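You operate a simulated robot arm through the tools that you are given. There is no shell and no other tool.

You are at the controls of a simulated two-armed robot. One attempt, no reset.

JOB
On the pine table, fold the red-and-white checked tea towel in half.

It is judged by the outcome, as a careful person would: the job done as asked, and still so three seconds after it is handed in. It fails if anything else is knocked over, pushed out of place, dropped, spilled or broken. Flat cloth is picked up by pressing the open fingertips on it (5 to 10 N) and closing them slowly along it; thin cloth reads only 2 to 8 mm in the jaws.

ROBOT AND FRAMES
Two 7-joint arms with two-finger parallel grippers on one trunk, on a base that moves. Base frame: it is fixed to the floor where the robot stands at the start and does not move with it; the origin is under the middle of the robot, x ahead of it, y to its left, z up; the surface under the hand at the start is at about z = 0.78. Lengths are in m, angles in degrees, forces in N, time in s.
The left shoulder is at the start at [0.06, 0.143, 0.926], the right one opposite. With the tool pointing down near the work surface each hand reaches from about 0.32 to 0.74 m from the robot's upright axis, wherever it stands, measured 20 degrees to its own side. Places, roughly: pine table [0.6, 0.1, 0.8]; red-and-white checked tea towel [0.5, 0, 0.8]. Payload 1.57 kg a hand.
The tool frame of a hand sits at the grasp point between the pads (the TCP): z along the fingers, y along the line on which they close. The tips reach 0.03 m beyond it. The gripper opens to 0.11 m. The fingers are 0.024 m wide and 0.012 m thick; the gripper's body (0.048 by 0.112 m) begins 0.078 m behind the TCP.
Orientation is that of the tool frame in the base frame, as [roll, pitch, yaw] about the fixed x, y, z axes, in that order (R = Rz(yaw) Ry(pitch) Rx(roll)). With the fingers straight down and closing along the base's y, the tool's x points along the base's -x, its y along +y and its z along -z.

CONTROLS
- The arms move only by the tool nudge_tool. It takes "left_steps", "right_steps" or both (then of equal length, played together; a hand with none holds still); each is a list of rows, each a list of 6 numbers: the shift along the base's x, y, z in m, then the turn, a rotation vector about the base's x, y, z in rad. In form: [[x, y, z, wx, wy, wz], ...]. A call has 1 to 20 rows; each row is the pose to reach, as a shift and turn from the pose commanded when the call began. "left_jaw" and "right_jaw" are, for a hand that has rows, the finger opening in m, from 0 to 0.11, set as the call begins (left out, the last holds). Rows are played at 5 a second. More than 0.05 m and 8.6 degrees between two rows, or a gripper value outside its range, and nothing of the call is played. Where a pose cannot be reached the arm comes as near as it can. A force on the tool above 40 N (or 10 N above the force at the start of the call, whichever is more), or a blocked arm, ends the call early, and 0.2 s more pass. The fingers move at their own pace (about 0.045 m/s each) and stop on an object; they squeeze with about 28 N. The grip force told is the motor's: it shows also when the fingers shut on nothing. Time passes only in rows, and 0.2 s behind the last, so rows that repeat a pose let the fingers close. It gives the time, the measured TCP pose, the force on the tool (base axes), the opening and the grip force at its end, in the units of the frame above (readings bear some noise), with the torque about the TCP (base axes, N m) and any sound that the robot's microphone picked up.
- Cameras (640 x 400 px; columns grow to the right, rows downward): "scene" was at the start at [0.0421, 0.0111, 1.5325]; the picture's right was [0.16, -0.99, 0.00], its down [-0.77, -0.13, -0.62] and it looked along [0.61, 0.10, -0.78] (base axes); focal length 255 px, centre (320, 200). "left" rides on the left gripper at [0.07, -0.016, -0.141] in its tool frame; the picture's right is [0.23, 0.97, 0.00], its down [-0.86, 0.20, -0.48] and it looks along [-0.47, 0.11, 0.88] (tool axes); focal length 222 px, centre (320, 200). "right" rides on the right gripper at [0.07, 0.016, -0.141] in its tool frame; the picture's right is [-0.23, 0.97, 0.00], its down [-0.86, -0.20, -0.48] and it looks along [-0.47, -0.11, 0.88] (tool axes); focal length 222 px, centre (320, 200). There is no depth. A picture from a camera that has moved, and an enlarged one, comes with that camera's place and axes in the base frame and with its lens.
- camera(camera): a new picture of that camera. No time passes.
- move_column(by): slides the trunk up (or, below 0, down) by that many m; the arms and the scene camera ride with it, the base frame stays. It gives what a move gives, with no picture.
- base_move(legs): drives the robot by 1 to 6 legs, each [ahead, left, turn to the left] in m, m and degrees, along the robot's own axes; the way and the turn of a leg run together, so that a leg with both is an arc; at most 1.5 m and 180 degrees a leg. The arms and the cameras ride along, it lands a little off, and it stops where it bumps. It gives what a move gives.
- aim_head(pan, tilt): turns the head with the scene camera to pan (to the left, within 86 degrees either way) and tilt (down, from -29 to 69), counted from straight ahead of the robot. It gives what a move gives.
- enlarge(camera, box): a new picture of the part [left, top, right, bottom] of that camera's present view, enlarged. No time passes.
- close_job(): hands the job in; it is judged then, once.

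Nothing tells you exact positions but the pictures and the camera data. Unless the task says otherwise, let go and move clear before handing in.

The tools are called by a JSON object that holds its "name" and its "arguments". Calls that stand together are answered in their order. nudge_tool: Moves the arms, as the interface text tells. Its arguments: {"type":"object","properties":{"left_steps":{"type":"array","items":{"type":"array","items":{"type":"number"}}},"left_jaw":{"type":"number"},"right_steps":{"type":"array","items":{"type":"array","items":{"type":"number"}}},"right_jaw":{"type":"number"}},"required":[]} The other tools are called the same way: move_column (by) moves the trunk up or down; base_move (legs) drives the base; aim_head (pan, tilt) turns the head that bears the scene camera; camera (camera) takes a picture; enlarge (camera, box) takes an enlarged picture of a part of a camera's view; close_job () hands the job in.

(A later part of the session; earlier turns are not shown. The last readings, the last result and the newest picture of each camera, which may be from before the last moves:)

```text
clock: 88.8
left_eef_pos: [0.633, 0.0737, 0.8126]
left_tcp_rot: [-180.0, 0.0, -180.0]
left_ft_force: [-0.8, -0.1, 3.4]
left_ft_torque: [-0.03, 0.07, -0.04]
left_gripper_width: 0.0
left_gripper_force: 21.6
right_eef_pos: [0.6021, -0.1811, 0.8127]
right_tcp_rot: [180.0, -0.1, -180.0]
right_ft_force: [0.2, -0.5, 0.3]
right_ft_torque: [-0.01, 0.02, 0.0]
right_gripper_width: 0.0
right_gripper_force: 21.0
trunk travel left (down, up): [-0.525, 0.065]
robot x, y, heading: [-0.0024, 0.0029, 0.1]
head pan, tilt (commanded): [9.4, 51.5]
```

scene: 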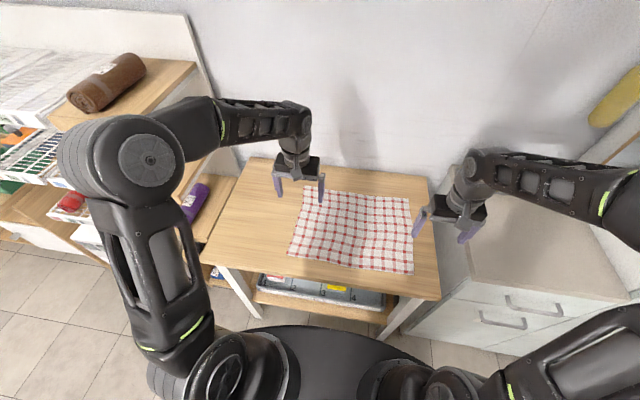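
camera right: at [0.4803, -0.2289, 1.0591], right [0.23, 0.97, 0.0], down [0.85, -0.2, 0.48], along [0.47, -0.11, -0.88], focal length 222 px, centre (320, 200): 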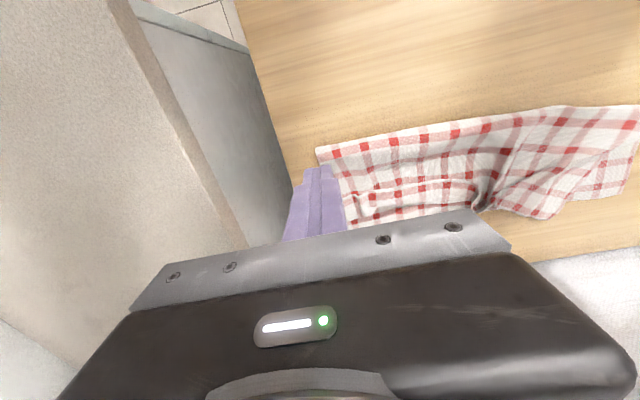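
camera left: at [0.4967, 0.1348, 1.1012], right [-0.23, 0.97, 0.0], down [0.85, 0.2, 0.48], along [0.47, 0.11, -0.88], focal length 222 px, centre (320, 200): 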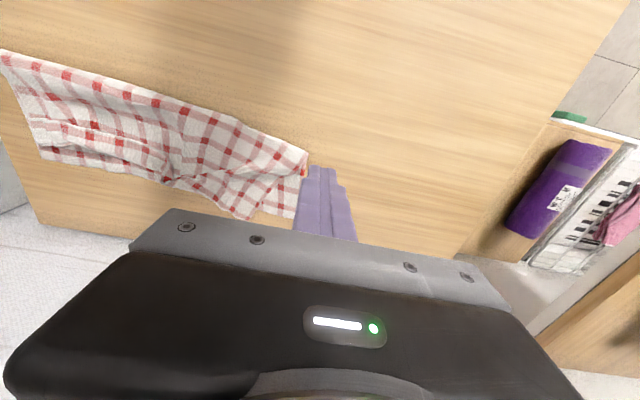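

{"name": "nudge_tool", "arguments": {"left_steps": [[0, 0, -0.0003, 0, 0, 0], [0, 0, -0.0004, 0, 0, 0], [0, 0, -0.0004, 0, 0, 0]], "right_steps": [[0, 0, -0.0006, 0, 0, 0], [0, 0, -0.001, 0, 0, 0], [0, 0, -0.001, 0, 0, 0]]}}

```text
clock: 89.6
left_eef_pos: [0.6344, 0.0755, 0.8116]
left_tcp_rot: [180.0, 0.0, 179.9]
left_ft_force: [-0.8, -0.7, 4.9]
left_ft_torque: [-0.03, 0.0, -0.01]
left_gripper_width: 0.0002
left_gripper_force: 21.1
right_eef_pos: [0.6025, -0.1815, 0.8105]
right_tcp_rot: [180.0, 0.2, -179.9]
right_ft_force: [1.4, -0.2, 5.3]
right_ft_torque: [0.02, -0.06, 0.02]
right_gripper_width: 0.0
right_gripper_force: 21.4
trunk travel left (down, up): [-0.525, 0.065]
robot x, y, heading: [0.0013, 0.0026, -0.0]
head pan, tilt (commanded): [9.4, 51.5]
```

Both press at about 5 N. I'll add a touch and draw the whole towel toward the robot by 7–8 cm and 3 cm to the left.

{"name": "nudge_tool", "arguments": {"left_steps": [[-0.004, 0.001, -0.0003, 0, 0, 0], [-0.01, 0.004, -0.0003, 0, 0, 0], [-0.017, 0.007, -0.0003, 0, 0, 0], [-0.024, 0.01, -0.0003, 0, 0, 0], [-0.031, 0.013, -0.0003, 0, 0, 0], [-0.038, 0.016, -0.0003, 0, 0, 0], [-0.045, 0.019, -0.0003, 0, 0, 0], [-0.052, 0.022, -0.0003, 0, 0, 0], [-0.06, 0.025, -0.0003, 0, 0, 0], [-0.068, 0.028, -0.0003, 0, 0, 0], [-0.076, 0.03, -0.0003, 0, 0, 0], [-0.082, 0.03, -0.0003, 0, 0, 0]], "right_steps": [[-0.003, 0.001, -0.0003, 0, 0, 0], [-0.008, 0.004, -0.0003, 0, 0, 0], [-0.014, 0.007, -0.0003, 0, 0, 0], [-0.02, 0.01, -0.0003, 0, 0, 0], [-0.026, 0.013, -0.0003, 0, 0, 0], [-0.032, 0.016, -0.0003, 0, 0, 0], [-0.038, 0.019, -0.0003, 0, 0, 0], [-0.044, 0.022, -0.0003, 0, 0, 0], [-0.05, 0.025, -0.0003, 0, 0, 0], [-0.056, 0.028, -0.0003, 0, 0, 0], [-0.062, 0.03, -0.0003, 0, 0, 0], [-0.066, 0.03, -0.0003, 0, 0, 0]]}}

{"name": "enlarge", "arguments": {"camera": "scene", "box": [260, 160, 452, 280]}}

```text
clock: 92.2
left_eef_pos: [0.5506, 0.1054, 0.8138]
left_tcp_rot: [-180.0, 0.1, -180.0]
left_ft_force: [2.5, 0.9, 8.8]
left_ft_torque: [-0.02, -0.08, -0.01]
left_gripper_width: 0.0
left_gripper_force: 21.6
right_eef_pos: [0.5348, -0.1493, 0.812]
right_tcp_rot: [180.0, 0.2, -180.0]
right_ft_force: [4.7, 1.0, 20.0]
right_ft_torque: [0.03, -0.17, 0.01]
right_gripper_width: 0.0
right_gripper_force: 21.2
trunk travel left (down, up): [-0.525, 0.065]
robot x, y, heading: [-0.001, -0.0017, 0.1]
head pan, tilt (commanded): [9.4, 51.5]
```

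```text
3.33 times, centred on (356, 220) of scene
camera zoom: at [0.0403, 0.0115, 1.5326], right [0.16, -0.99, 0.0], down [-0.77, -0.13, -0.62], along [0.61, 0.1, -0.78], focal length 850 px, centre (200, 133)
```

zoom: 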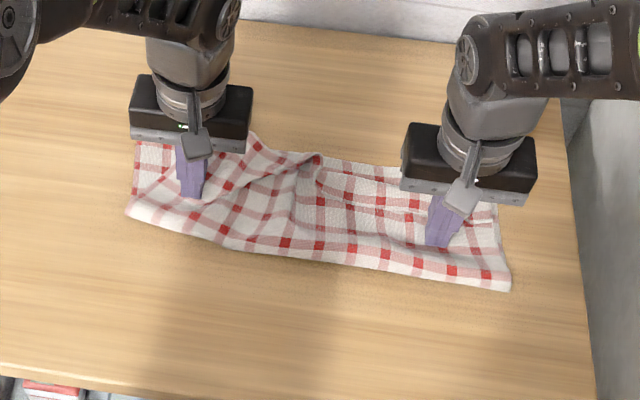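

The towel came along and is now well within reach (x≈0.48–0.62). I'll lift the hands and inspect.

{"name": "nudge_tool", "arguments": {"left_steps": [[0, 0, 0.01, 0, 0, 0], [0, 0.01, 0.04, 0, 0, 0], [-0.01, 0.03, 0.075, 0, 0, 0], [-0.02, 0.05, 0.11, 0, 0, 0], [-0.03, 0.08, 0.13, 0, 0, 0]], "right_steps": [[0, 0, 0.01, 0, 0, 0], [0, -0.01, 0.04, 0, 0, 0], [-0.01, -0.03, 0.075, 0, 0, 0], [-0.02, -0.05, 0.11, 0, 0, 0], [-0.03, -0.08, 0.13, 0, 0, 0]]}}

{"name": "enlarge", "arguments": {"camera": "scene", "box": [280, 180, 424, 270]}}

{"name": "camera", "arguments": {"camera": "left"}}

{"name": "camera", "arguments": {"camera": "right"}}

```text
clock: 93.4
left_eef_pos: [0.5217, 0.1844, 0.9412]
left_tcp_rot: [180.0, 0.0, 179.9]
left_ft_force: [-0.5, 1.3, 0.5]
left_ft_torque: [0.01, -0.03, -0.01]
left_gripper_width: 0.0
left_gripper_force: 21.7
right_eef_pos: [0.5043, -0.2329, 0.9425]
right_tcp_rot: [-179.8, 0.0, -179.9]
right_ft_force: [0.1, -0.5, 0.0]
right_ft_torque: [0.01, -0.02, -0.01]
right_gripper_width: 0.0
right_gripper_force: 21.4
trunk travel left (down, up): [-0.525, 0.065]
robot x, y, heading: [0.0019, 0.0015, 0.2]
head pan, tilt (commanded): [9.4, 51.5]
```

```text
4.44 times, centred on (352, 225) of scene
camera zoom: at [0.041, 0.0112, 1.5325], right [0.16, -0.99, 0.0], down [-0.77, -0.13, -0.62], along [0.61, 0.1, -0.78], focal length 1133 px, centre (178, 89)
```

zoom: 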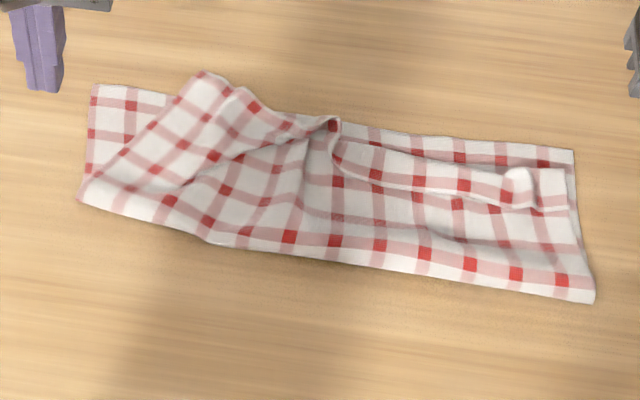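

```text
taken
camera left: at [0.4514, 0.1694, 1.0827], right [-0.23, 0.97, 0.0], down [0.86, 0.2, 0.48], along [0.47, 0.11, -0.88], focal length 222 px, centre (320, 200)
```

left: 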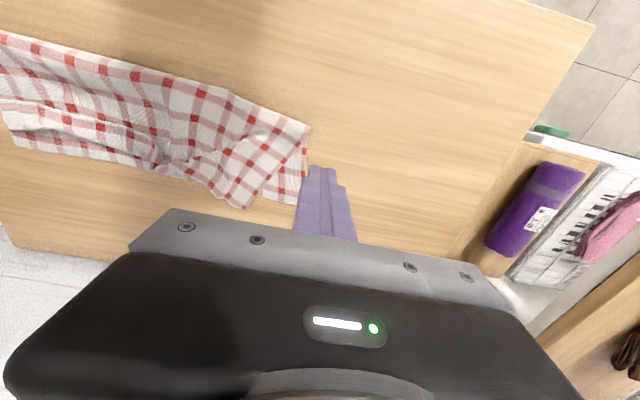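

```text
taken
camera right: at [0.4358, -0.2157, 1.0846], right [0.23, 0.97, 0.0], down [0.86, -0.2, 0.48], along [0.47, -0.11, -0.88], focal length 222 px, centre (320, 200)
```

right: 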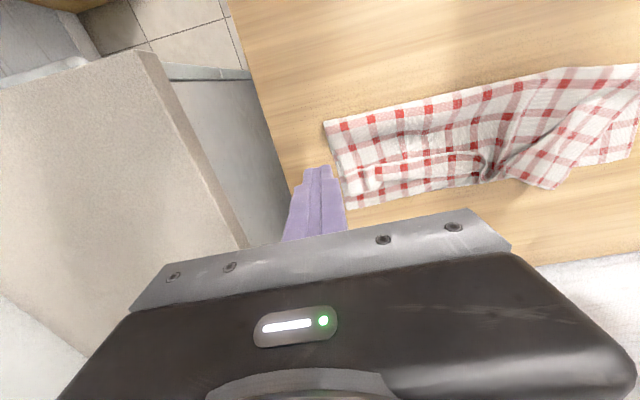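

The lower ply is nicely square now: far edge at x≈0.619 from y 0.180 to −0.221. The near-left corner of the upper ply (at 0.642, 0.095, properly flipped) needs to go to about (0.621, 0.180). I'll pinch its hem with the left hand, turned to match, and lay it where it belongs.

{"name": "nudge_tool", "arguments": {"left_steps": [[0.015, -0.015, -0.005, 0, 0, -0.06], [0.035, -0.035, -0.01, 0, 0, -0.14], [0.055, -0.06, -0.02, 0, 0, -0.22], [0.075, -0.085, -0.035, 0, 0, -0.3], [0.095, -0.105, -0.055, 0, 0, -0.36], [0.107, -0.116, -0.08, 0, 0, -0.36], [0.107, -0.116, -0.1, 0, 0, -0.36], [0.107, -0.116, -0.115, 0, 0, -0.36], [0.107, -0.116, -0.115, 0, 0, -0.36]], "left_jaw": 0.036}}

{"name": "enlarge", "arguments": {"camera": "left", "box": [120, 40, 520, 290]}}

{"name": "enlarge", "arguments": {"camera": "scene", "box": [280, 180, 424, 270]}}

```text
clock: 95.4
left_eef_pos: [0.6287, 0.0685, 0.8262]
left_tcp_rot: [-180.0, -0.1, 159.3]
left_ft_force: [0.6, -0.3, -0.7]
left_ft_torque: [-0.01, -0.02, 0.02]
left_gripper_width: 0.0357
left_gripper_force: 0.0
right_eef_pos: [0.5053, -0.2321, 0.9416]
right_tcp_rot: [-180.0, 0.1, 180.0]
right_ft_force: [0.3, 0.7, 0.9]
right_ft_torque: [-0.01, 0.01, -0.01]
right_gripper_width: 0.0
right_gripper_force: 21.3
trunk travel left (down, up): [-0.525, 0.065]
robot x, y, heading: [0.0002, 0.0011, -0.0]
head pan, tilt (commanded): [9.4, 51.5]
```

```text
1.60 times, centred on (320, 165) of left
camera zoom: at [0.5586, 0.0795, 0.9679], right [0.13, 0.99, 0.0], down [0.87, -0.11, 0.48], along [0.47, -0.06, -0.88], focal length 355 px, centre (320, 256)
```

zoom: 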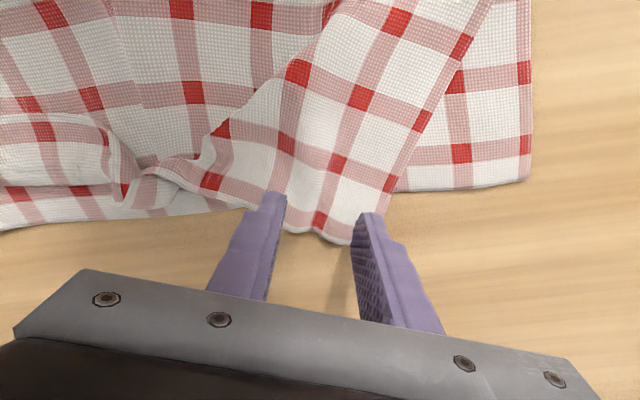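

```text
4.44 times, centred on (352, 225) of scene
camera zoom: at [0.042, 0.0111, 1.5325], right [0.16, -0.99, 0.0], down [-0.77, -0.13, -0.62], along [0.61, 0.1, -0.78], focal length 1133 px, centre (178, 89)
```

zoom: 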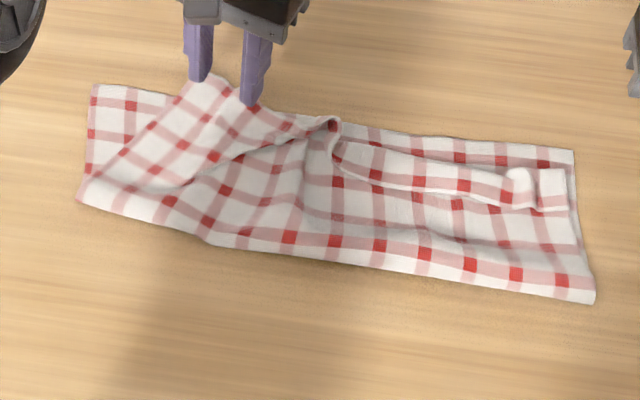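

The left camera shows the corner clearly: the hem runs through about (0.639, 0.058) to the corner at (0.650, 0.088). I'll shift about 1 cm so the fingers sit on the hem just inside the corner, and lower.

{"name": "nudge_tool", "arguments": {"left_steps": [[0.003, -0.005, -0.002, 0, 0, 0], [0.0056, -0.0107, -0.005, 0, 0, 0], [0.0056, -0.0107, -0.01, 0, 0, 0], [0.0056, -0.0107, -0.013, 0, 0, 0], [0.0056, -0.0107, -0.013, 0, 0, 0]]}}

{"name": "enlarge", "arguments": {"camera": "left", "box": [160, 60, 480, 260]}}

```text
clock: 96.6
left_eef_pos: [0.6341, 0.0587, 0.8135]
left_tcp_rot: [-180.0, 0.0, 159.4]
left_ft_force: [0.2, -1.0, 0.2]
left_ft_torque: [-0.02, 0.0, -0.02]
left_gripper_width: 0.0357
left_gripper_force: 0.0
right_eef_pos: [0.505, -0.2323, 0.9409]
right_tcp_rot: [-179.9, 0.0, 180.0]
right_ft_force: [1.2, 0.0, 0.1]
right_ft_torque: [0.01, 0.01, 0.03]
right_gripper_width: 0.0
right_gripper_force: 21.1
trunk travel left (down, up): [-0.525, 0.065]
robot x, y, heading: [-0.0024, 0.0003, -0.1]
head pan, tilt (commanded): [9.4, 51.5]
```

```text
2.00 times, centred on (320, 160) of left
camera zoom: at [0.5639, 0.0684, 0.9548], right [0.13, 0.99, 0.0], down [0.87, -0.11, 0.48], along [0.47, -0.06, -0.88], focal length 444 px, centre (320, 280)
```

zoom: 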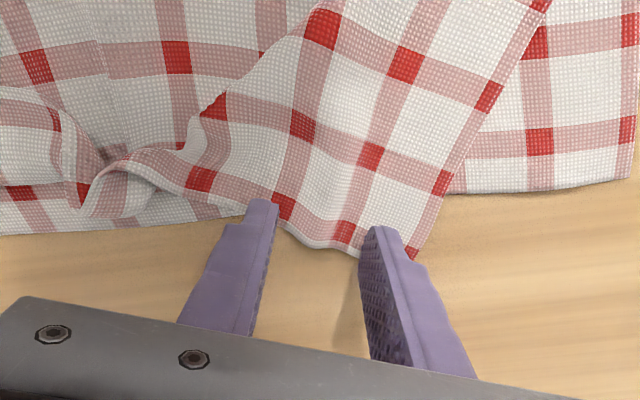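

Both fingertips cover about 1 cm of the hem by the corner. Pressing down to contact now.

{"name": "nudge_tool", "arguments": {"left_steps": [[0, 0, -0.001, 0, 0, 0], [0, 0, -0.002, 0, 0, 0], [0, 0, -0.002, 0, 0, 0]]}}

```text
clock: 97.4
left_eef_pos: [0.6354, 0.0577, 0.8128]
left_tcp_rot: [-179.9, 0.1, 159.4]
left_ft_force: [-1.1, 0.2, 7.8]
left_ft_torque: [-0.12, 0.15, -0.04]
left_gripper_width: 0.0361
left_gripper_force: 0.1
right_eef_pos: [0.5043, -0.2319, 0.9423]
right_tcp_rot: [180.0, 0.1, -180.0]
right_ft_force: [0.3, 0.8, -0.3]
right_ft_torque: [-0.02, -0.01, 0.01]
right_gripper_width: 0.0002
right_gripper_force: 21.3
trunk travel left (down, up): [-0.525, 0.065]
robot x, y, heading: [-0.0002, -0.003, 0.1]
head pan, tilt (commanded): [9.4, 51.5]
```

The press reads 7.8 N, which is good. I'll close slowly in steps.

{"name": "nudge_tool", "arguments": {"left_steps": [[0, 0, 0, 0, 0, 0], [0, 0, 0, 0, 0, 0]], "left_jaw": 0.029}}

{"name": "nudge_tool", "arguments": {"left_steps": [[0, 0, 0, 0, 0, 0], [0, 0, 0, 0, 0, 0]], "left_jaw": 0.022}}

{"name": "nudge_tool", "arguments": {"left_steps": [[0, 0, 0, 0, 0, 0], [0, 0, 0, 0, 0, 0]], "left_jaw": 0.015}}

{"name": "enlarge", "arguments": {"camera": "left", "box": [160, 60, 480, 260]}}

```text
clock: 98.0
left_eef_pos: [0.6365, 0.0584, 0.8123]
left_tcp_rot: [180.0, 0.1, 159.4]
left_ft_force: [1.2, -0.3, 9.7]
left_ft_torque: [-0.15, 0.15, 0.0]
left_gripper_width: 0.0282
left_gripper_force: 0.1
right_eef_pos: [0.5053, -0.2317, 0.9412]
right_tcp_rot: [179.9, 0.0, -179.9]
right_ft_force: [-0.1, 0.4, 0.9]
right_ft_torque: [-0.01, -0.01, -0.02]
right_gripper_width: 0.0
right_gripper_force: 20.8
trunk travel left (down, up): [-0.525, 0.065]
robot x, y, heading: [-0.0007, 0.0021, 0.2]
head pan, tilt (commanded): [9.4, 51.5]
```

```text
clock: 98.6
left_eef_pos: [0.6341, 0.059, 0.8114]
left_tcp_rot: [-180.0, 0.0, 159.4]
left_ft_force: [1.0, -0.8, 12.6]
left_ft_torque: [-0.15, 0.14, 0.02]
left_gripper_width: 0.0219
left_gripper_force: 0.0
right_eef_pos: [0.5048, -0.2324, 0.9405]
right_tcp_rot: [-180.0, 0.0, -179.9]
right_ft_force: [1.3, -0.2, 0.2]
right_ft_torque: [0.0, 0.0, 0.0]
right_gripper_width: 0.0
right_gripper_force: 21.8
trunk travel left (down, up): [-0.525, 0.065]
robot x, y, heading: [-0.0012, 0.0056, -0.1]
head pan, tilt (commanded): [9.4, 51.5]
```

```text
clock: 99.2
left_eef_pos: [0.6345, 0.0576, 0.8121]
left_tcp_rot: [179.9, 0.1, 159.5]
left_ft_force: [-0.8, -0.5, 13.2]
left_ft_torque: [-0.17, 0.17, 0.03]
left_gripper_width: 0.0158
left_gripper_force: 0.6
right_eef_pos: [0.5045, -0.2316, 0.9425]
right_tcp_rot: [-179.9, 0.0, -180.0]
right_ft_force: [0.2, -0.6, -0.9]
right_ft_torque: [-0.01, -0.02, -0.01]
right_gripper_width: 0.0
right_gripper_force: 21.7
trunk travel left (down, up): [-0.525, 0.065]
robot x, y, heading: [-0.0034, 0.0002, -0.2]
head pan, tilt (commanded): [9.4, 51.5]
```

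```text
2.00 times, centred on (320, 160) of left
camera zoom: at [0.5635, 0.0681, 0.9537], right [0.13, 0.99, 0.0], down [0.87, -0.11, 0.48], along [0.48, -0.06, -0.88], focal length 444 px, centre (320, 280)
```

zoom: 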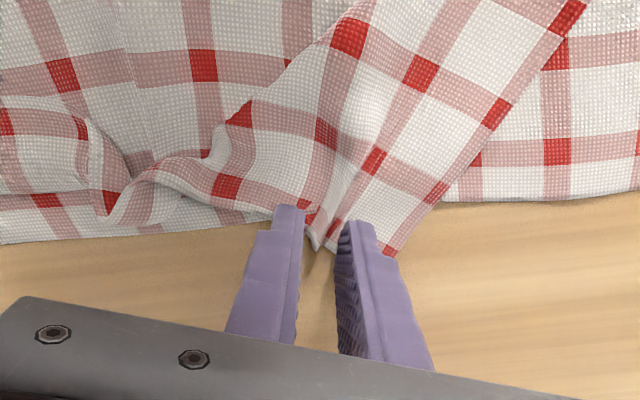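

The ridge is forming between the fingers right at the hem. Closing the rest.

{"name": "nudge_tool", "arguments": {"left_steps": [[0, 0, 0, 0, 0, 0], [0, 0, 0, 0, 0, 0]], "left_jaw": 0.008}}

{"name": "nudge_tool", "arguments": {"left_steps": [[0, 0, 0, 0, 0, 0], [0, 0, 0, 0, 0, 0], [0, 0, 0, 0, 0, 0]], "left_jaw": 0.0}}

{"name": "nudge_tool", "arguments": {"left_steps": [[0, 0, 0.006, 0, 0, 0], [0, 0, 0.014, 0, 0, 0], [0, 0, 0.024, 0, 0, 0], [0, 0, 0.034, 0, 0, 0], [0, 0, 0.034, 0, 0, 0]]}}

{"name": "enlarge", "arguments": {"camera": "left", "box": [120, 40, 520, 290]}}

{"name": "enlarge", "arguments": {"camera": "scene", "box": [280, 180, 424, 270]}}

```text
clock: 99.8
left_eef_pos: [0.634, 0.0586, 0.8118]
left_tcp_rot: [-180.0, 0.1, 159.4]
left_ft_force: [-0.4, -1.9, 15.4]
left_ft_torque: [-0.17, 0.2, 0.03]
left_gripper_width: 0.0092
left_gripper_force: 1.2
right_eef_pos: [0.505, -0.2337, 0.9418]
right_tcp_rot: [-180.0, 0.0, -180.0]
right_ft_force: [-0.6, -1.2, -0.2]
right_ft_torque: [0.02, 0.02, 0.02]
right_gripper_width: 0.0001
right_gripper_force: 21.6
trunk travel left (down, up): [-0.525, 0.065]
robot x, y, heading: [0.0016, 0.0026, -0.3]
head pan, tilt (commanded): [9.4, 51.5]
```

```text
clock: 100.6
left_eef_pos: [0.6344, 0.0595, 0.8119]
left_tcp_rot: [179.9, 0.1, 159.3]
left_ft_force: [1.0, -0.2, 14.9]
left_ft_torque: [-0.06, 0.12, 0.0]
left_gripper_width: 0.0024
left_gripper_force: 23.8
right_eef_pos: [0.5054, -0.2334, 0.9421]
right_tcp_rot: [-180.0, 0.1, 180.0]
right_ft_force: [0.5, 0.5, 0.2]
right_ft_torque: [-0.01, 0.03, -0.05]
right_gripper_width: 0.0001
right_gripper_force: 21.0
trunk travel left (down, up): [-0.525, 0.065]
robot x, y, heading: [-0.0017, -0.002, 0.2]
head pan, tilt (commanded): [9.4, 51.5]
```

```text
clock: 101.8
left_eef_pos: [0.6356, 0.0591, 0.8448]
left_tcp_rot: [-180.0, 0.0, 159.4]
left_ft_force: [0.3, 0.1, -0.2]
left_ft_torque: [0.0, -0.01, 0.02]
left_gripper_width: 0.0021
left_gripper_force: 23.8
right_eef_pos: [0.5051, -0.2327, 0.941]
right_tcp_rot: [-179.9, -0.1, -180.0]
right_ft_force: [0.8, 0.5, 0.1]
right_ft_torque: [-0.01, 0.01, 0.0]
right_gripper_width: 0.0
right_gripper_force: 20.9
trunk travel left (down, up): [-0.525, 0.065]
robot x, y, heading: [0.0031, 0.0025, 0.1]
head pan, tilt (commanded): [9.4, 51.5]
```

```text
1.60 times, centred on (320, 165) of left
camera zoom: at [0.564, 0.0684, 0.9868], right [0.13, 0.99, 0.0], down [0.87, -0.11, 0.48], along [0.47, -0.06, -0.88], focal length 355 px, centre (320, 256)
```

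zoom: 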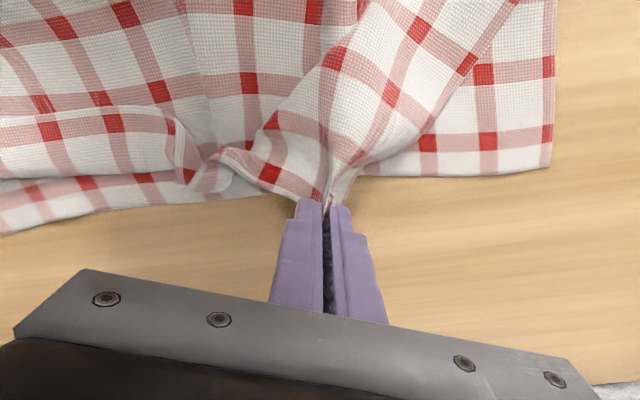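

```text
4.44 times, centred on (352, 225) of scene
camera zoom: at [0.0422, 0.011, 1.5325], right [0.16, -0.99, 0.0], down [-0.77, -0.13, -0.62], along [0.61, 0.1, -0.78], focal length 1133 px, centre (178, 89)
```

zoom: 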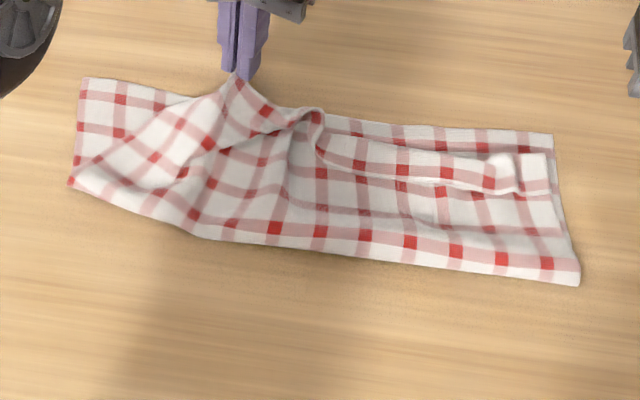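

The left hand now holds the corner hem in the correct orientation. I'll raise it and take it left and back to undo the shear and let the crease roll back, and see what that does to the rolled part on the right.

{"name": "nudge_tool", "arguments": {"left_steps": [[-0.005, 0.006, 0.012, 0, 0, 0.04], [-0.012, 0.014, 0.024, 0, 0, 0.08], [-0.02, 0.024, 0.036, 0, 0, 0.12], [-0.028, 0.034, 0.046, 0, 0, 0.16], [-0.036, 0.044, 0.054, 0, 0, 0.2], [-0.045, 0.054, 0.06, 0, 0, 0.24], [-0.054, 0.064, 0.064, 0, 0, 0.28], [-0.063, 0.074, 0.066, 0, 0, 0.32], [-0.072, 0.082, 0.066, 0, 0, 0.36], [-0.08, 0.09, 0.066, 0, 0, 0.36], [-0.08, 0.09, 0.066, 0, 0, 0.36]]}}

{"name": "enlarge", "arguments": {"camera": "scene", "box": [270, 175, 430, 275]}}

{"name": "camera", "arguments": {"camera": "left"}}

{"name": "camera", "arguments": {"camera": "right"}}

```text
clock: 104.2
left_eef_pos: [0.5546, 0.1496, 0.9108]
left_tcp_rot: [179.9, 0.0, 179.9]
left_ft_force: [0.7, -0.9, -0.6]
left_ft_torque: [0.01, -0.01, -0.01]
left_gripper_width: 0.0021
left_gripper_force: 23.9
right_eef_pos: [0.5059, -0.2333, 0.9415]
right_tcp_rot: [-179.9, 0.0, -180.0]
right_ft_force: [0.1, -0.4, 0.1]
right_ft_torque: [0.01, 0.0, -0.03]
right_gripper_width: 0.0
right_gripper_force: 21.7
trunk travel left (down, up): [-0.525, 0.065]
robot x, y, heading: [0.0002, -0.0031, 0.0]
head pan, tilt (commanded): [9.4, 51.5]
```

```text
4.00 times, centred on (350, 225) of scene
camera zoom: at [0.0423, 0.011, 1.5325], right [0.16, -0.99, 0.0], down [-0.77, -0.13, -0.62], along [0.61, 0.1, -0.78], focal length 1020 px, centre (200, 100)
```

zoom: 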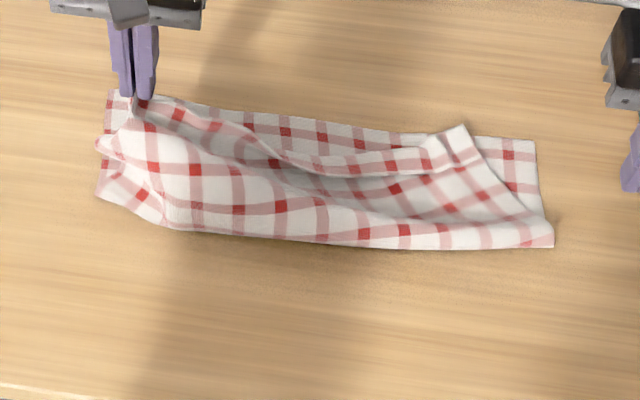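

```text
taken
camera left: at [0.4859, 0.1328, 1.0529], right [-0.23, 0.97, 0.0], down [0.86, 0.2, 0.48], along [0.47, 0.11, -0.88], focal length 222 px, centre (320, 200)
```

left: 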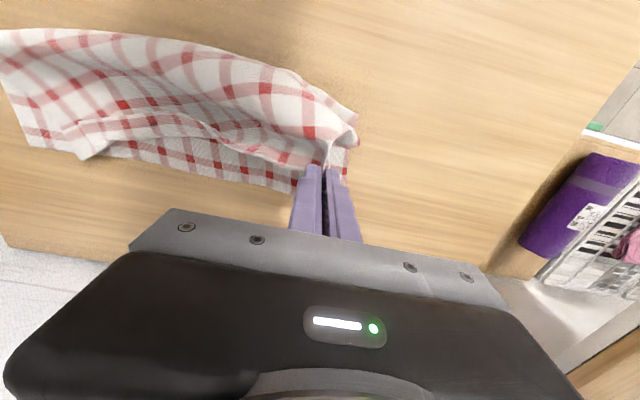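

```text
taken
camera right: at [0.4369, -0.2156, 1.0839], right [0.23, 0.97, 0.0], down [0.86, -0.2, 0.48], along [0.47, -0.11, -0.88], focal length 222 px, centre (320, 200)
```

right: 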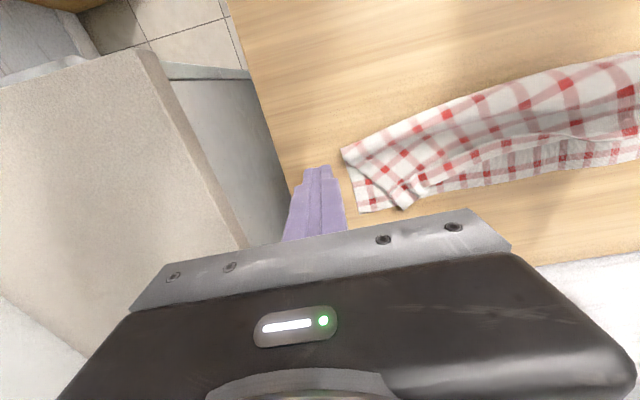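

That helped a lot: the pull unrolled most of the hem. The near-right corner of the upper ply is now at about (0.63, −0.14) and should go to the far-right corner at about (0.633, −0.206). Let me look closely at that end.

{"name": "enlarge", "arguments": {"camera": "scene", "box": [340, 190, 420, 240]}}

{"name": "enlarge", "arguments": {"camera": "right", "box": [320, 80, 512, 200]}}

{"name": "enlarge", "arguments": {"camera": "left", "box": [0, 20, 320, 220]}}

```text
8.00 times, centred on (380, 215) of scene
camera zoom: at [0.0423, 0.011, 1.5325], right [0.16, -0.99, 0.0], down [-0.77, -0.13, -0.62], along [0.61, 0.1, -0.78], focal length 2040 px, centre (-160, 80)
```

zoom: 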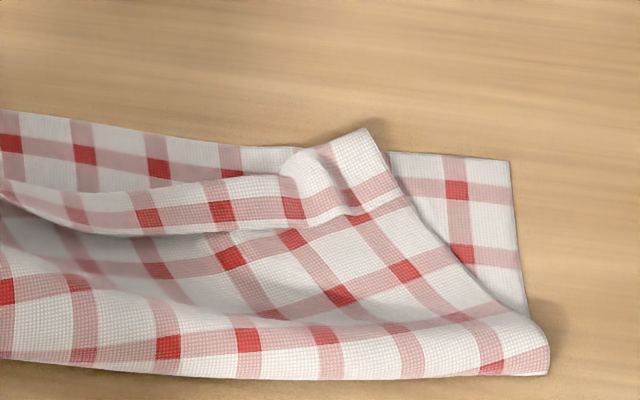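

```text
3.33 times, centred on (416, 140) of right
camera zoom: at [0.4369, -0.2156, 1.0839], right [0.23, 0.97, 0.0], down [0.86, -0.2, 0.48], along [0.47, -0.11, -0.88], focal length 740 px, centre (0, 400)
```

zoom: 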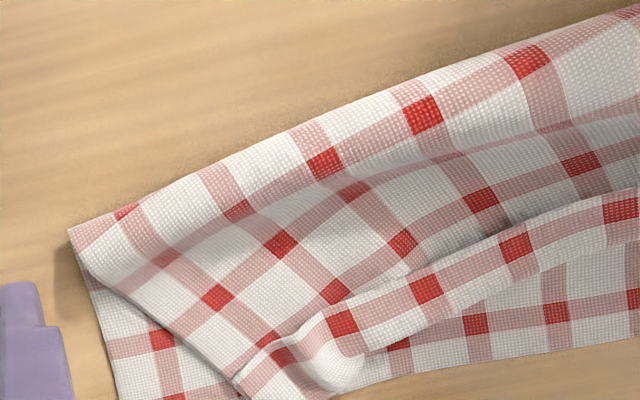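

```text
2.00 times, centred on (160, 120) of left
camera zoom: at [0.4859, 0.1328, 1.0529], right [-0.23, 0.97, 0.0], down [0.86, 0.2, 0.48], along [0.47, 0.11, -0.88], focal length 444 px, centre (640, 360)
```

zoom: 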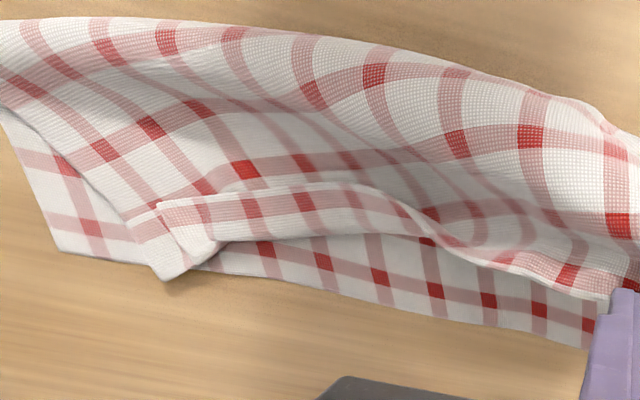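

The left two-thirds of the hem is unrolled; the right end (y from about −0.13 to 0) still has a 3 cm flap turned back. I'll lower the held left corner to calm the cloth, then flip that flap with short forward strokes of the right finger.

{"name": "nudge_tool", "arguments": {"left_steps": [[0.006, 0.001, -0.01, 0, 0, 0], [0.013, 0.003, -0.021, 0, 0, 0], [0.02, 0.005, -0.033, 0, 0, 0], [0.027, 0.007, -0.046, 0, 0, 0], [0.034, 0.009, -0.059, 0, 0, 0], [0.04, 0.01, -0.072, 0, 0, 0], [0.045, 0.01, -0.082, 0, 0, 0], [0.045, 0.01, -0.082, 0, 0, 0]]}}

{"name": "enlarge", "arguments": {"camera": "scene", "box": [270, 175, 430, 275]}}

{"name": "enlarge", "arguments": {"camera": "left", "box": [0, 20, 320, 220]}}

{"name": "enlarge", "arguments": {"camera": "right", "box": [320, 60, 640, 260]}}

```text
clock: 106.0
left_eef_pos: [0.5995, 0.157, 0.828]
left_tcp_rot: [179.9, 0.0, -180.0]
left_ft_force: [-0.2, 0.4, -0.4]
left_ft_torque: [0.0, -0.02, -0.04]
left_gripper_width: 0.0022
left_gripper_force: 23.9
right_eef_pos: [0.5048, -0.2328, 0.9422]
right_tcp_rot: [-179.9, 0.0, 179.9]
right_ft_force: [0.7, -0.3, 0.1]
right_ft_torque: [-0.02, -0.01, 0.02]
right_gripper_width: 0.0
right_gripper_force: 21.2
trunk travel left (down, up): [-0.525, 0.065]
robot x, y, heading: [-0.0018, -0.0011, 0.1]
head pan, tilt (commanded): [9.4, 51.5]
```

```text
4.00 times, centred on (350, 225) of scene
camera zoom: at [0.042, 0.0111, 1.5325], right [0.16, -0.99, 0.0], down [-0.77, -0.13, -0.62], along [0.61, 0.1, -0.78], focal length 1020 px, centre (200, 100)
```

zoom: 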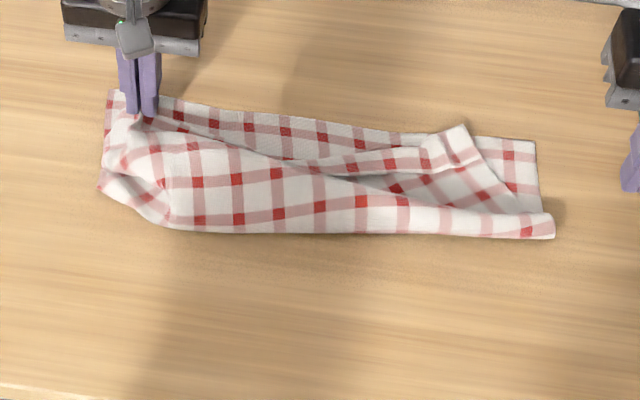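

```text
2.00 times, centred on (160, 120) of left
camera zoom: at [0.5303, 0.1416, 0.9714], right [-0.23, 0.97, 0.0], down [0.85, 0.2, 0.48], along [0.47, 0.11, -0.88], focal length 444 px, centre (640, 360)
```

zoom: 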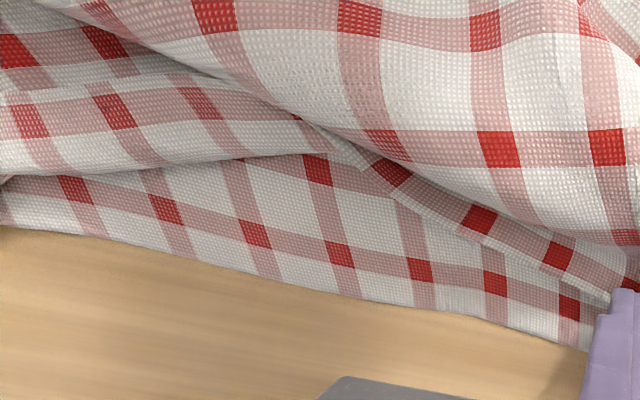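

```text
2.00 times, centred on (480, 160) of right
camera zoom: at [0.4368, -0.2155, 1.084], right [0.23, 0.97, 0.0], down [0.86, -0.2, 0.48], along [0.47, -0.11, -0.88], focal length 444 px, centre (0, 280)
```

zoom: 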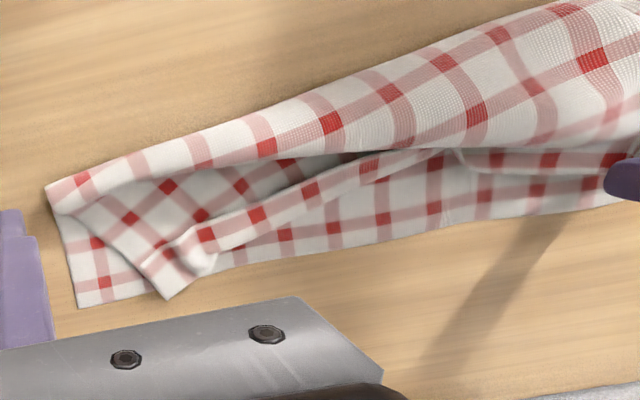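

The flap at the right end remains turned back. Lifting the left corner unrolled a lot before, so I'll lift it much higher so the upper ply hangs like a curtain and the rest of the hem can drop open.

{"name": "nudge_tool", "arguments": {"left_steps": [[-0.008, 0.0, 0.02, 0, 0, 0], [-0.016, 0.0, 0.045, 0, 0, 0], [-0.024, 0.005, 0.07, 0, 0, 0], [-0.032, 0.01, 0.095, 0, 0, 0], [-0.04, 0.015, 0.12, 0, 0, 0], [-0.048, 0.02, 0.145, 0, 0, 0], [-0.054, 0.025, 0.165, 0, 0, 0], [-0.058, 0.03, 0.18, 0, 0, 0], [-0.06, 0.03, 0.185, 0, 0, 0], [-0.06, 0.03, 0.185, 0, 0, 0]]}}

{"name": "enlarge", "arguments": {"camera": "scene", "box": [270, 155, 430, 255]}}

{"name": "enlarge", "arguments": {"camera": "right", "box": [320, 0, 640, 200]}}

{"name": "camera", "arguments": {"camera": "left"}}

```text
clock: 108.2
left_eef_pos: [0.5396, 0.1861, 1.0143]
left_tcp_rot: [-180.0, 0.0, -179.9]
left_ft_force: [-0.8, -0.7, -0.9]
left_ft_torque: [-0.03, 0.02, -0.03]
left_gripper_width: 0.0024
left_gripper_force: 23.9
right_eef_pos: [0.505, -0.2323, 0.9416]
right_tcp_rot: [180.0, -0.1, 180.0]
right_ft_force: [-0.5, 0.0, 0.7]
right_ft_torque: [0.01, 0.02, -0.02]
right_gripper_width: 0.0
right_gripper_force: 21.5
trunk travel left (down, up): [-0.525, 0.065]
robot x, y, heading: [0.0027, -0.0024, 0.1]
head pan, tilt (commanded): [9.4, 51.5]
```

```text
4.00 times, centred on (350, 205) of scene
camera zoom: at [0.0421, 0.0111, 1.5325], right [0.16, -0.99, 0.0], down [-0.77, -0.13, -0.62], along [0.61, 0.1, -0.78], focal length 1020 px, centre (200, 180)
```

zoom: 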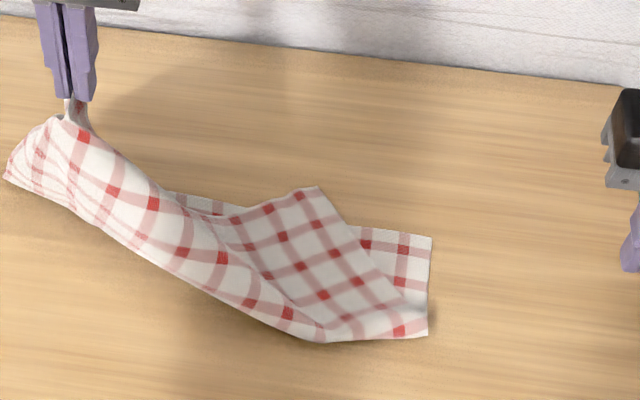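

```text
2.00 times, centred on (480, 100) of right
camera zoom: at [0.4368, -0.2154, 1.084], right [0.23, 0.97, 0.0], down [0.86, -0.2, 0.48], along [0.47, -0.11, -0.88], focal length 444 px, centre (0, 400)
```

zoom: 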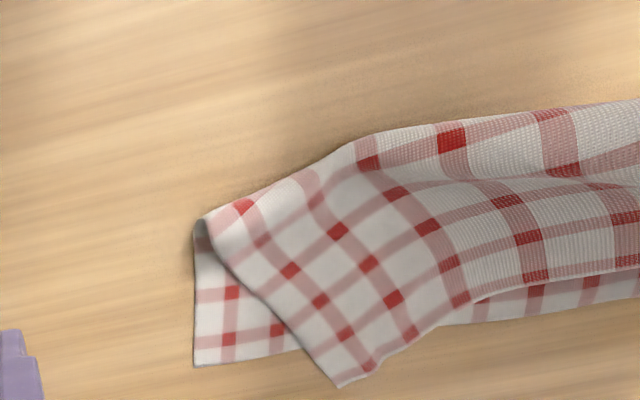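

```text
taken
camera left: at [0.4701, 0.1706, 1.1559], right [-0.23, 0.97, 0.0], down [0.86, 0.2, 0.48], along [0.47, 0.11, -0.88], focal length 222 px, centre (320, 200)
```

left: 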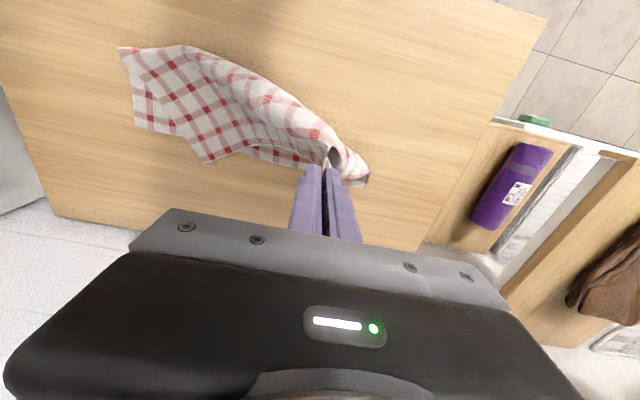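

The curtain lift worked perfectly: the hem is now completely unrolled, with the near-right corner at about (0.635, −0.005) facing the right way. The towel has slid left; I'll lower the left corner again and view the whole thing.

{"name": "nudge_tool", "arguments": {"left_steps": [[0.004, 0.006, -0.02, 0, 0, 0], [0.008, 0.012, -0.045, 0, 0, 0], [0.012, 0.018, -0.07, 0, 0, 0], [0.016, 0.024, -0.095, 0, 0, 0], [0.02, 0.03, -0.115, 0, 0, 0], [0.024, 0.035, -0.135, 0, 0, 0], [0.028, 0.04, -0.15, 0, 0, 0], [0.03, 0.042, -0.16, 0, 0, 0], [0.03, 0.042, -0.16, 0, 0, 0]]}}

{"name": "camera", "arguments": {"camera": "scene"}}

{"name": "enlarge", "arguments": {"camera": "scene", "box": [230, 165, 422, 285]}}

{"name": "camera", "arguments": {"camera": "left"}}

{"name": "camera", "arguments": {"camera": "right"}}

```text
clock: 110.2
left_eef_pos: [0.5706, 0.231, 0.8545]
left_tcp_rot: [180.0, 0.0, -180.0]
left_ft_force: [0.3, 0.0, -0.8]
left_ft_torque: [0.0, 0.0, -0.04]
left_gripper_width: 0.0024
left_gripper_force: 23.7
right_eef_pos: [0.5055, -0.2329, 0.9418]
right_tcp_rot: [179.9, 0.0, -180.0]
right_ft_force: [0.0, 0.0, 0.6]
right_ft_torque: [0.01, -0.02, 0.01]
right_gripper_width: 0.0001
right_gripper_force: 21.5
trunk travel left (down, up): [-0.525, 0.065]
robot x, y, heading: [-0.0003, -0.0006, -0.1]
head pan, tilt (commanded): [9.4, 51.5]
```

```text
taken
camera scene: at [0.0421, 0.0111, 1.5325], right [0.16, -0.99, 0.0], down [-0.77, -0.13, -0.62], along [0.61, 0.1, -0.78], focal length 255 px, centre (320, 200)
```

scene: 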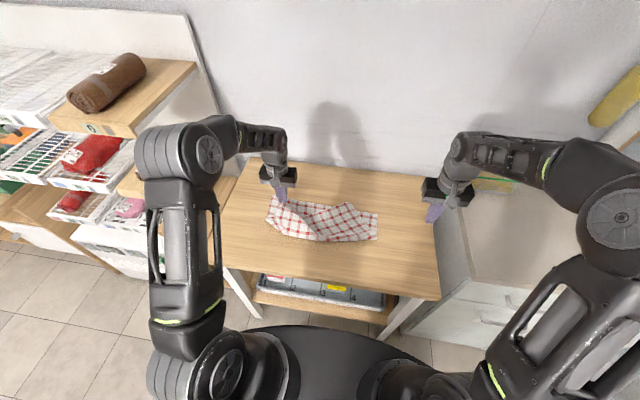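

```text
3.33 times, centred on (326, 225) of scene
camera zoom: at [0.0421, 0.0111, 1.5325], right [0.16, -0.99, 0.0], down [-0.77, -0.13, -0.62], along [0.61, 0.1, -0.78], focal length 850 px, centre (300, 117)
```

zoom: 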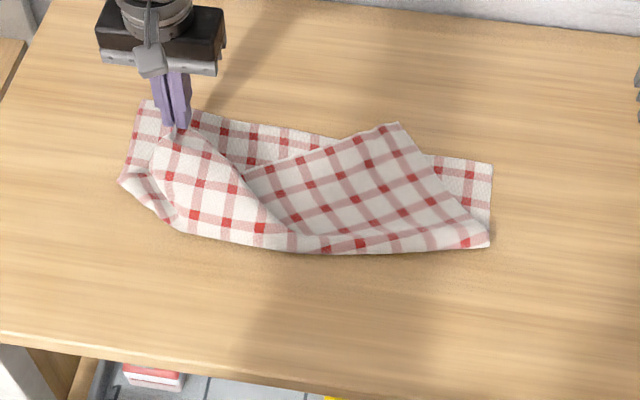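

```text
taken
camera left: at [0.5009, 0.2147, 0.9968], right [-0.23, 0.97, 0.0], down [0.85, 0.2, 0.48], along [0.47, 0.11, -0.88], focal length 222 px, centre (320, 200)
```

left: 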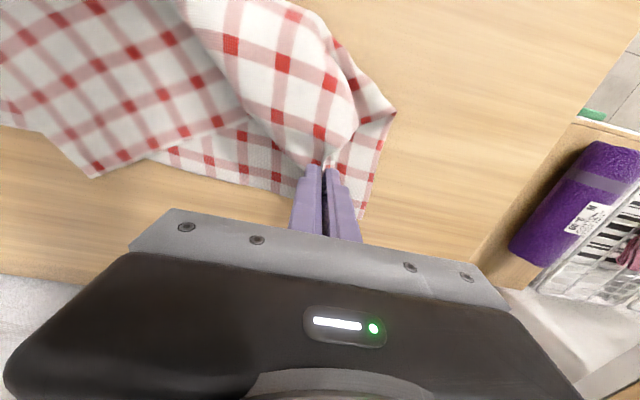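

```text
taken
camera right: at [0.4368, -0.2155, 1.084], right [0.23, 0.97, 0.0], down [0.86, -0.2, 0.48], along [0.47, -0.11, -0.88], focal length 222 px, centre (320, 200)
```

right: 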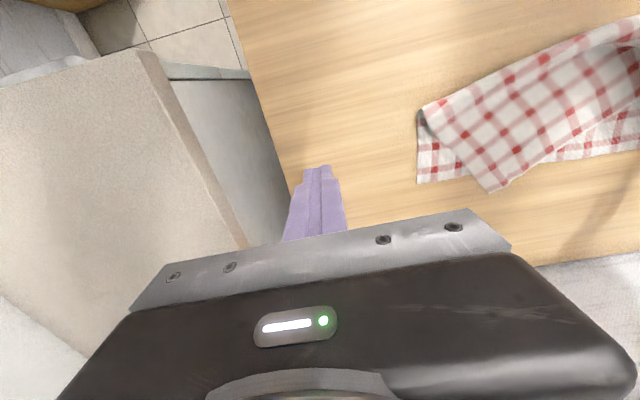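

Now the lower ply runs from FL (0.623, 0.299) to FR (0.600, −0.109), and the upper near-right corner is at (0.632, −0.003), correctly oriented. I'll pinch that corner's hem with the right hand, turned to match, so both hands hold the hem the right way round.

{"name": "nudge_tool", "arguments": {"right_steps": [[0.02, 0.045, 0, 0, 0, 0.08], [0.04, 0.09, 0, 0, 0, 0.16], [0.06, 0.135, -0.005, 0, 0, 0.24], [0.08, 0.175, -0.02, 0, 0, 0.32], [0.098, 0.215, -0.04, 0, 0, 0.4], [0.11, 0.25, -0.06, 0, 0, 0.5], [0.1125, 0.2605, -0.085, 0, 0, 0.5], [0.1125, 0.2605, -0.113, 0, 0, 0.5], [0.1125, 0.2605, -0.113, 0, 0, 0.5]], "right_jaw": 0.036}}

{"name": "enlarge", "arguments": {"camera": "right", "box": [120, 40, 520, 290]}}

{"name": "enlarge", "arguments": {"camera": "scene", "box": [230, 165, 422, 285]}}

```text
clock: 112.2
left_eef_pos: [0.5703, 0.2298, 0.8546]
left_tcp_rot: [-180.0, 0.0, 179.9]
left_ft_force: [0.4, 0.5, -0.8]
left_ft_torque: [0.03, -0.01, -0.04]
left_gripper_width: 0.0025
left_gripper_force: 23.7
right_eef_pos: [0.619, 0.0298, 0.8274]
right_tcp_rot: [180.0, -0.1, -151.2]
right_ft_force: [0.9, -0.2, 0.0]
right_ft_torque: [-0.01, 0.05, -0.03]
right_gripper_width: 0.0359
right_gripper_force: 0.0
trunk travel left (down, up): [-0.525, 0.065]
robot x, y, heading: [0.0005, -0.0026, 0.3]
head pan, tilt (commanded): [9.4, 51.5]
```

```text
1.60 times, centred on (320, 165) of right
camera zoom: at [0.5507, 0.0123, 0.9696], right [-0.27, 0.96, 0.0], down [0.85, 0.24, 0.48], along [0.46, 0.13, -0.88], focal length 355 px, centre (320, 256)
```

zoom: 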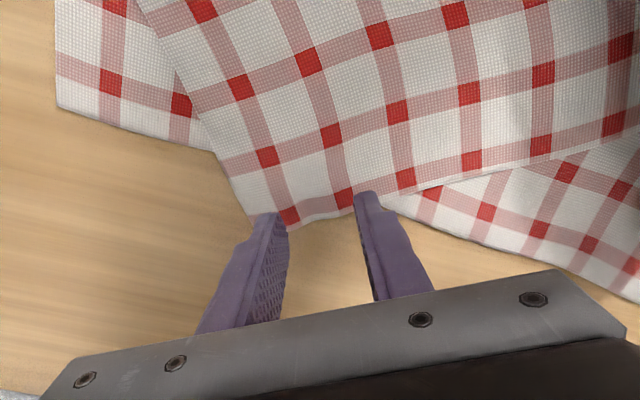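

```text
3.33 times, centred on (326, 225) of scene
camera zoom: at [0.042, 0.0112, 1.5325], right [0.16, -0.99, 0.0], down [-0.77, -0.13, -0.62], along [0.61, 0.1, -0.78], focal length 850 px, centre (300, 117)
```

zoom: 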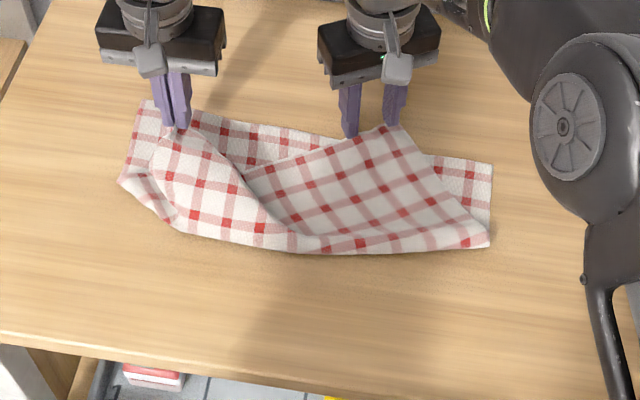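

The hem by the near-right corner (about 0.645, −0.002) is right under the fingers. I'll shift slightly outward and lower.

{"name": "nudge_tool", "arguments": {"right_steps": [[0.004, -0.001, -0.003, 0, 0, 0], [0.0082, -0.0022, -0.007, 0, 0, 0], [0.0082, -0.0022, -0.011, 0, 0, 0], [0.0082, -0.0022, -0.0145, 0, 0, 0], [0.0082, -0.0022, -0.0145, 0, 0, 0]]}}

{"name": "enlarge", "arguments": {"camera": "right", "box": [160, 60, 480, 260]}}

```text
clock: 113.4
left_eef_pos: [0.5711, 0.2312, 0.8553]
left_tcp_rot: [-179.9, 0.0, -180.0]
left_ft_force: [0.3, -0.1, -0.4]
left_ft_torque: [0.06, 0.0, -0.03]
left_gripper_width: 0.0024
left_gripper_force: 23.9
right_eef_pos: [0.6267, 0.0281, 0.8133]
right_tcp_rot: [-179.9, 0.0, -151.4]
right_ft_force: [0.5, -1.3, 0.9]
right_ft_torque: [-0.01, 0.01, 0.04]
right_gripper_width: 0.0362
right_gripper_force: 0.0
trunk travel left (down, up): [-0.525, 0.065]
robot x, y, heading: [-0.0001, -0.0019, 0.1]
head pan, tilt (commanded): [9.4, 51.5]
```

```text
2.00 times, centred on (320, 160) of right
camera zoom: at [0.5589, 0.0089, 0.9557], right [-0.27, 0.96, 0.0], down [0.85, 0.23, 0.48], along [0.46, 0.13, -0.88], focal length 444 px, centre (320, 280)
```

zoom: 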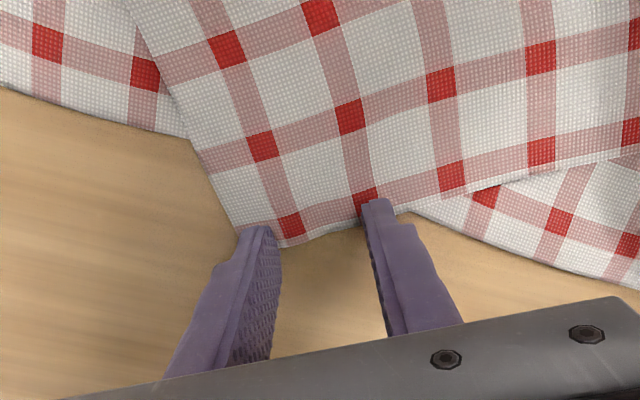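

{"name": "nudge_tool", "arguments": {"right_steps": [[0, 0, -0.001, 0, 0, 0], [0, 0, -0.002, 0, 0, 0], [0, 0, -0.002, 0, 0, 0]]}}

```text
clock: 114.2
left_eef_pos: [0.5698, 0.2301, 0.8559]
left_tcp_rot: [-180.0, 0.0, -180.0]
left_ft_force: [0.3, -0.1, -0.1]
left_ft_torque: [0.0, -0.02, -0.02]
left_gripper_width: 0.0021
left_gripper_force: 23.7
right_eef_pos: [0.6265, 0.028, 0.8126]
right_tcp_rot: [-180.0, 0.1, -151.4]
right_ft_force: [1.1, 0.8, 9.3]
right_ft_torque: [0.19, 0.18, -0.03]
right_gripper_width: 0.0355
right_gripper_force: 0.0
trunk travel left (down, up): [-0.525, 0.065]
robot x, y, heading: [-0.0002, -0.0007, -0.1]
head pan, tilt (commanded): [9.4, 51.5]
```

The press is 9 N, good. Closing slowly.

{"name": "nudge_tool", "arguments": {"right_steps": [[0, 0, 0, 0, 0, 0], [0, 0, 0, 0, 0, 0]], "right_jaw": 0.029}}

{"name": "nudge_tool", "arguments": {"right_steps": [[0, 0, 0, 0, 0, 0], [0, 0, 0, 0, 0, 0]], "right_jaw": 0.022}}

{"name": "nudge_tool", "arguments": {"right_steps": [[0, 0, 0, 0, 0, 0], [0, 0, 0, 0, 0, 0]], "right_jaw": 0.015}}

{"name": "enlarge", "arguments": {"camera": "right", "box": [160, 60, 480, 260]}}

```text
clock: 114.8
left_eef_pos: [0.5696, 0.2304, 0.8555]
left_tcp_rot: [180.0, 0.0, -180.0]
left_ft_force: [0.0, 0.0, -0.5]
left_ft_torque: [0.0, 0.03, 0.0]
left_gripper_width: 0.0022
left_gripper_force: 24.3
right_eef_pos: [0.6253, 0.0281, 0.8117]
right_tcp_rot: [-180.0, 0.2, -151.3]
right_ft_force: [0.5, 0.4, 13.4]
right_ft_torque: [0.25, 0.27, -0.03]
right_gripper_width: 0.0298
right_gripper_force: 0.3
trunk travel left (down, up): [-0.525, 0.065]
robot x, y, heading: [-0.0005, 0.0049, 0.1]
head pan, tilt (commanded): [9.4, 51.5]
```

```text
clock: 115.4
left_eef_pos: [0.5695, 0.2308, 0.8561]
left_tcp_rot: [-180.0, 0.1, 180.0]
left_ft_force: [-0.7, 0.3, 0.8]
left_ft_torque: [-0.01, 0.02, -0.01]
left_gripper_width: 0.0024
left_gripper_force: 23.7
right_eef_pos: [0.6254, 0.027, 0.8115]
right_tcp_rot: [-179.9, 0.0, -151.5]
right_ft_force: [0.4, 0.8, 15.6]
right_ft_torque: [0.23, 0.26, -0.04]
right_gripper_width: 0.0232
right_gripper_force: 0.6
trunk travel left (down, up): [-0.525, 0.065]
robot x, y, heading: [-0.001, -0.0005, 0.0]
head pan, tilt (commanded): [9.4, 51.5]
```

```text
clock: 116.0
left_eef_pos: [0.5699, 0.2304, 0.8555]
left_tcp_rot: [180.0, 0.1, 179.9]
left_ft_force: [0.4, -0.1, 0.6]
left_ft_torque: [0.0, -0.03, -0.04]
left_gripper_width: 0.0023
left_gripper_force: 23.9
right_eef_pos: [0.6249, 0.0277, 0.8123]
right_tcp_rot: [-179.9, 0.2, -151.3]
right_ft_force: [-1.2, 3.4, 16.0]
right_ft_torque: [0.25, 0.31, -0.03]
right_gripper_width: 0.0154
right_gripper_force: 2.1
trunk travel left (down, up): [-0.525, 0.065]
robot x, y, heading: [-0.0002, -0.0016, 0.0]
head pan, tilt (commanded): [9.4, 51.5]
```

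```text
2.00 times, centred on (320, 160) of right
camera zoom: at [0.557, 0.0093, 0.9543], right [-0.27, 0.96, 0.0], down [0.85, 0.23, 0.48], along [0.46, 0.13, -0.88], focal length 444 px, centre (320, 280)
```

zoom: 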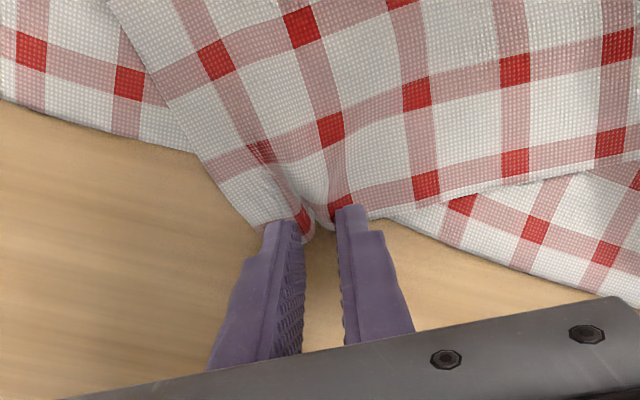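

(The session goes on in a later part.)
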